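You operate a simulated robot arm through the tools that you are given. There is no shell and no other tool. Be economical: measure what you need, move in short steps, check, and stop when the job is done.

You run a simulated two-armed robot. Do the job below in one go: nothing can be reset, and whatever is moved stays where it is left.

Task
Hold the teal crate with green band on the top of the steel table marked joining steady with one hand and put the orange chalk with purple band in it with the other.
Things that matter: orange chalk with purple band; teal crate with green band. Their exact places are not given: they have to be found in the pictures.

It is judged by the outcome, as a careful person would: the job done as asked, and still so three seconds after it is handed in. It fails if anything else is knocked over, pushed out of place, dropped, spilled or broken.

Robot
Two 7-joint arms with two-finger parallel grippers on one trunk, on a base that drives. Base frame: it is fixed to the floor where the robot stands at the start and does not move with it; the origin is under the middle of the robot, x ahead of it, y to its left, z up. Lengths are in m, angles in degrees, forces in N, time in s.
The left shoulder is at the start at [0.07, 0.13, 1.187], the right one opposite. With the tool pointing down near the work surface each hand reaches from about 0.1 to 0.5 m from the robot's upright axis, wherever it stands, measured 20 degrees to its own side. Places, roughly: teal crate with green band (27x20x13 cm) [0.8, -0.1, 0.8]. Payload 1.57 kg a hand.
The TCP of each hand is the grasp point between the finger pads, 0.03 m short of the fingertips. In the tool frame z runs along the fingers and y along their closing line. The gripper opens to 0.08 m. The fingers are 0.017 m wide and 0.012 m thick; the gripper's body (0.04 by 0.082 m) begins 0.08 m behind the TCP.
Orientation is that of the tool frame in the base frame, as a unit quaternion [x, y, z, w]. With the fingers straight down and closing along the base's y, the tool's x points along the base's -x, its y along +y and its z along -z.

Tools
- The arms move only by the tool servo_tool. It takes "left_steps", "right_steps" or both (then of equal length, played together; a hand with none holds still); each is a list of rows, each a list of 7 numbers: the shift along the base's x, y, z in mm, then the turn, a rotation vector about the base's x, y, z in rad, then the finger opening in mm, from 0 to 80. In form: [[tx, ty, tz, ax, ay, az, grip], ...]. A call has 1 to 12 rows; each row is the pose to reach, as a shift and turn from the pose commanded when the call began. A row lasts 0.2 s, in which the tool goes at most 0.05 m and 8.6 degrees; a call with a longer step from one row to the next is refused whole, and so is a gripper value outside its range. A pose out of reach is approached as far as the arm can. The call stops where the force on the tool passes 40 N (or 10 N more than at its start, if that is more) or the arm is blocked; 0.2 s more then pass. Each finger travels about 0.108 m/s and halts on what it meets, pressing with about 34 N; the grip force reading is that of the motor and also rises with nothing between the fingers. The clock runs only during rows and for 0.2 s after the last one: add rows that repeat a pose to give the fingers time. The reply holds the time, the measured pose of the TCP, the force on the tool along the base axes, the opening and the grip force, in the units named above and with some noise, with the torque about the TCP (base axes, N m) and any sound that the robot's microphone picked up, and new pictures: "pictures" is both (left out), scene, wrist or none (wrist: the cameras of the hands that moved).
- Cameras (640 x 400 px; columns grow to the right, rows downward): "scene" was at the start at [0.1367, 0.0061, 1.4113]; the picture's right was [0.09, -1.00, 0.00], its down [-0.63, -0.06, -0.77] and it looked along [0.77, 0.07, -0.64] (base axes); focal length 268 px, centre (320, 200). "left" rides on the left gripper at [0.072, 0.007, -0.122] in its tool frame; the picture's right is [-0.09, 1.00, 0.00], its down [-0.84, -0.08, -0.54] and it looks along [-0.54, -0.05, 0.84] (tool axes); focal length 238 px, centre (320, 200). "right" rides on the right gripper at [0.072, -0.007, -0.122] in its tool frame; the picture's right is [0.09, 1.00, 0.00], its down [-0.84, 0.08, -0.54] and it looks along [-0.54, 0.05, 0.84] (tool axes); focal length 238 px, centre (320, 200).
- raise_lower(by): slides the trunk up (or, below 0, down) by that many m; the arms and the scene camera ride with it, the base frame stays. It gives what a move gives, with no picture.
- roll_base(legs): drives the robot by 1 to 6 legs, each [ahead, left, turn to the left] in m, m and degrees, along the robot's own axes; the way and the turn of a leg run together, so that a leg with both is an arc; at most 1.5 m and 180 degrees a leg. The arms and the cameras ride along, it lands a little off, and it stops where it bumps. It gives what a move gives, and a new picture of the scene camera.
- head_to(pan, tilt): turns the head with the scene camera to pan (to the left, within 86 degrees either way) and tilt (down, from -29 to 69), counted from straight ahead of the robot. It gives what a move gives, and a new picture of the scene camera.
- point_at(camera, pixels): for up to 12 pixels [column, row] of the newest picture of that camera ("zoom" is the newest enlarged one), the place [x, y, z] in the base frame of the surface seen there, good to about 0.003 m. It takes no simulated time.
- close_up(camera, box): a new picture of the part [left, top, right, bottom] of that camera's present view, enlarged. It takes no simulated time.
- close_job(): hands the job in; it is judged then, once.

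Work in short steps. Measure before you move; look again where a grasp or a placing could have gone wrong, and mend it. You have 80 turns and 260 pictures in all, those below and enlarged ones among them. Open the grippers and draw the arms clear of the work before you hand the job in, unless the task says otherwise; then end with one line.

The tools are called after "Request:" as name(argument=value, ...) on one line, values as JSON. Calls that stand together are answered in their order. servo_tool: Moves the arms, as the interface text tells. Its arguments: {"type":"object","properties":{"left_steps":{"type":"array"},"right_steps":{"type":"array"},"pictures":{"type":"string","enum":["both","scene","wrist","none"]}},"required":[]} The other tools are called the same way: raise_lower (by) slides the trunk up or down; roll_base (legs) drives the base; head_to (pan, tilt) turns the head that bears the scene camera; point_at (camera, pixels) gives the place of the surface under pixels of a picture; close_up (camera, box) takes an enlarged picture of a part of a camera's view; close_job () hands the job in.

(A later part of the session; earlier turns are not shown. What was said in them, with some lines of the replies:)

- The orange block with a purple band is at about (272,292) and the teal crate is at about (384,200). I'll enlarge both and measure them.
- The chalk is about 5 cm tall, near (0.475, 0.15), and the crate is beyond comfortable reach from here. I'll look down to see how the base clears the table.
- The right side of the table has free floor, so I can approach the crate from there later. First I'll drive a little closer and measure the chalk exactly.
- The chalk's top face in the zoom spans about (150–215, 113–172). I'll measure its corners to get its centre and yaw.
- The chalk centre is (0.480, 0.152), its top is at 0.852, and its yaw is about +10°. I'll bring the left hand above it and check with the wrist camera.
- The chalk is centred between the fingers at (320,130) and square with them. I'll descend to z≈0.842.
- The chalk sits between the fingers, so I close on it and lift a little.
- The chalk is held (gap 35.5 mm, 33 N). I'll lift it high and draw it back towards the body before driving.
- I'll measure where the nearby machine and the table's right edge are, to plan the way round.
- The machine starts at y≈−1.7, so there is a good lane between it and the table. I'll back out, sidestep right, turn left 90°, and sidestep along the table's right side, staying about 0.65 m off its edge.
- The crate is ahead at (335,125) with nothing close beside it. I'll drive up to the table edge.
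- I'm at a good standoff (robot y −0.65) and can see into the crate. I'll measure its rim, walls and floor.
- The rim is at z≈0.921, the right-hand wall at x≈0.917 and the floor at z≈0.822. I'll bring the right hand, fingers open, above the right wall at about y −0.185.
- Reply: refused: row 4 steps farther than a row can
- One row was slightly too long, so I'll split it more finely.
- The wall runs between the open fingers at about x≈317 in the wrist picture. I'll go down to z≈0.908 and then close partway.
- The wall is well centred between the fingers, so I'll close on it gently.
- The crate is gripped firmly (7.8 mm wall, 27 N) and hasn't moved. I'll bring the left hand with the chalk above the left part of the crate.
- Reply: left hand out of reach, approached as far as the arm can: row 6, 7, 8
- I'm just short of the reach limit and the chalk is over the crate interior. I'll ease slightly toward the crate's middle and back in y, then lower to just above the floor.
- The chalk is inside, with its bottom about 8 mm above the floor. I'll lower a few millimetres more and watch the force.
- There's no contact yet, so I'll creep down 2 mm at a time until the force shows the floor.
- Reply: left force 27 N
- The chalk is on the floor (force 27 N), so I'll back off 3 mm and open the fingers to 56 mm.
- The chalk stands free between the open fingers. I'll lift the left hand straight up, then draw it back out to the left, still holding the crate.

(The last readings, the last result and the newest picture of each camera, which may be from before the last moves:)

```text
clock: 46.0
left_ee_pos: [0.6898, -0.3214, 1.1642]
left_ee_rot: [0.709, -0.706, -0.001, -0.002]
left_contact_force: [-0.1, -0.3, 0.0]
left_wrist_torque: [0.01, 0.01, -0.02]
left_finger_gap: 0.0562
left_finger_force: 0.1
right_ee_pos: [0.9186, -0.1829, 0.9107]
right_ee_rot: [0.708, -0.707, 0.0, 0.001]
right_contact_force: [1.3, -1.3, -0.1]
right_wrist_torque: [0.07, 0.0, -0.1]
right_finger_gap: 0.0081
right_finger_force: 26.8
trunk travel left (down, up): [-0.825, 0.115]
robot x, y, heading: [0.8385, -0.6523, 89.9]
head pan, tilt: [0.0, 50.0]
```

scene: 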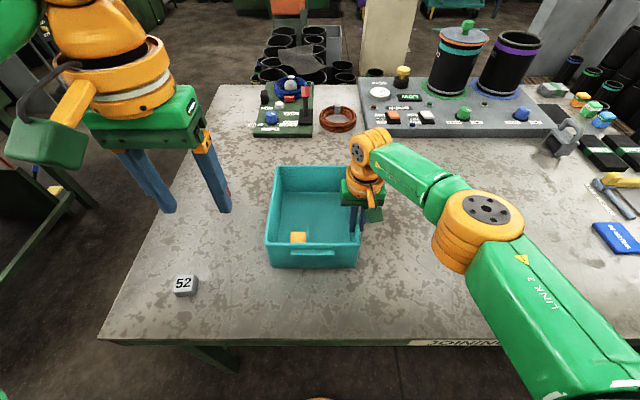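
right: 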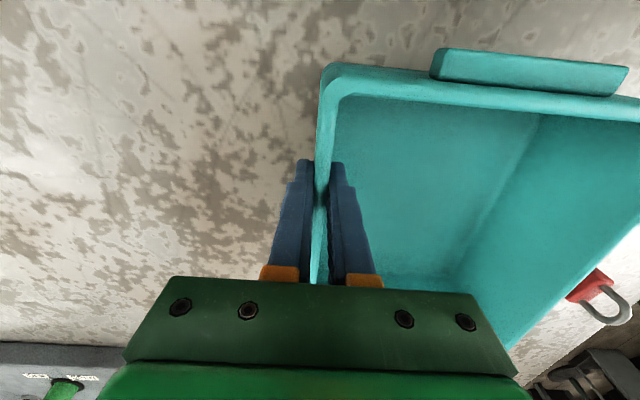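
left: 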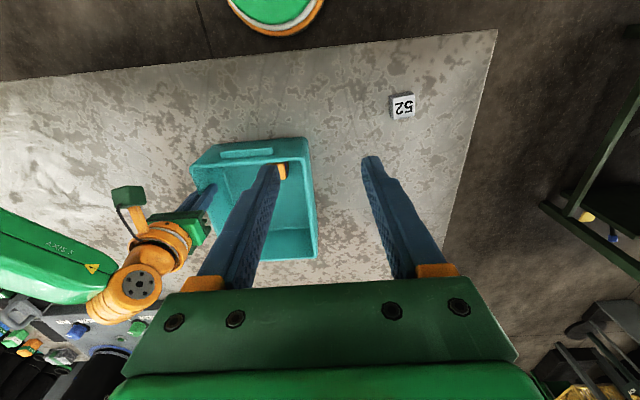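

The chalk stands in the crate at (298,237). I'll now release the crate and draw the right hand up and back.

Request:
servo_tool(right_steps=[[0, 0, 0, 0, 0, 0, 20], [0, 0, 0, 0, 0, 0, 50], [0, 0, 0, 0, 0, 0, 60], [0, 0, 35, 0, 0, 0, 60], [0, 0, 80, 0, 0, 0, 60], [0, 0, 125, 0, 0, 0, 60], [5, -25, 165, 0, 0, 0, 60], [15, -55, 195, 0, 0, 0, 60], [25, -90, 220, 0, 0, 0, 60], [35, -125, 240, 0, 0, 0, 60], [50, -165, 245, 0, 0, 0, 60], [50, -165, 245, 0, 0, 0, 60]])

Request:
close_up(camera="scene", box=[160, 80, 480, 300])

Request:
point_at(camera="scene", pixels=[[268, 241], [357, 241], [298, 235], [274, 168], [351, 168]])

```text
clock: 48.6
left_ee_pos: [0.6903, -0.3199, 1.1641]
left_ee_rot: [0.709, -0.706, 0.0, 0.0]
left_contact_force: [0.5, 0.4, 0.7]
left_wrist_torque: [-0.02, -0.01, 0.02]
left_finger_gap: 0.0561
left_finger_force: 0.1
right_ee_pos: [0.9685, -0.3404, 1.1575]
right_ee_rot: [-0.707, 0.708, 0.0, 0.0]
right_contact_force: [0.0, -0.2, -0.2]
right_wrist_torque: [-0.02, 0.0, 0.01]
right_finger_gap: 0.0601
right_finger_force: 0.0
trunk travel left (down, up): [-0.825, 0.115]
robot x, y, heading: [0.8391, -0.6508, 89.9]
head pan, tilt: [0.0, 50.0]
```

scene: 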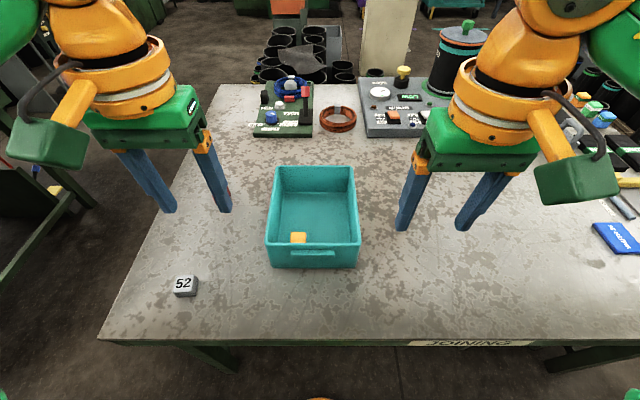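
right: 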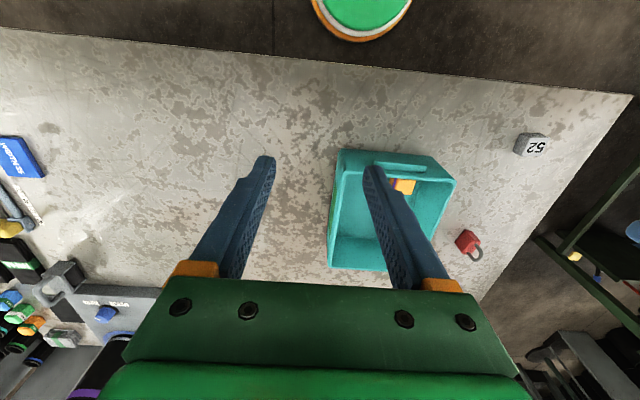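

```text
1.82 times, centred on (320, 190) of scene
```

zoom: 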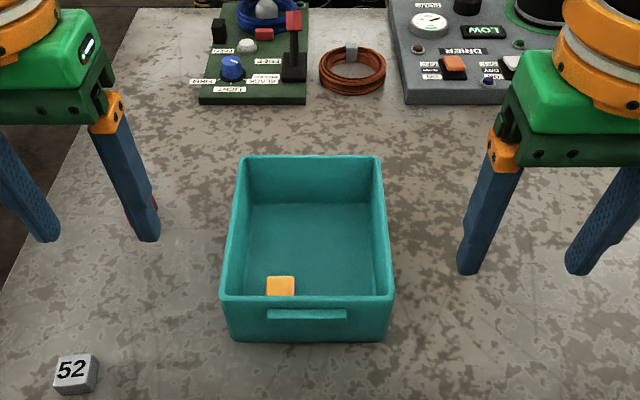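

```text
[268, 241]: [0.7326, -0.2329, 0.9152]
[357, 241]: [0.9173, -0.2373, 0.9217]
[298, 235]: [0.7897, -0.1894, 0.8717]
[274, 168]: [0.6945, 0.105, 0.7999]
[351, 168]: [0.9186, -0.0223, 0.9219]
```

The crate hasn't moved, the chalk stands inside with its top at z 0.872, and both arms are open and clear. I'm handing the job in.

Request:
close_job()

```text
The job is handed in.
```

The orange chalk with the purple band is standing in the teal crate on the joining table; the right hand held the crate still while the left put it in, and both hands are now open and clear. I never saw a green band on the crate from any side I viewed, but it was the only teal crate on that table and it matched the position you gave.
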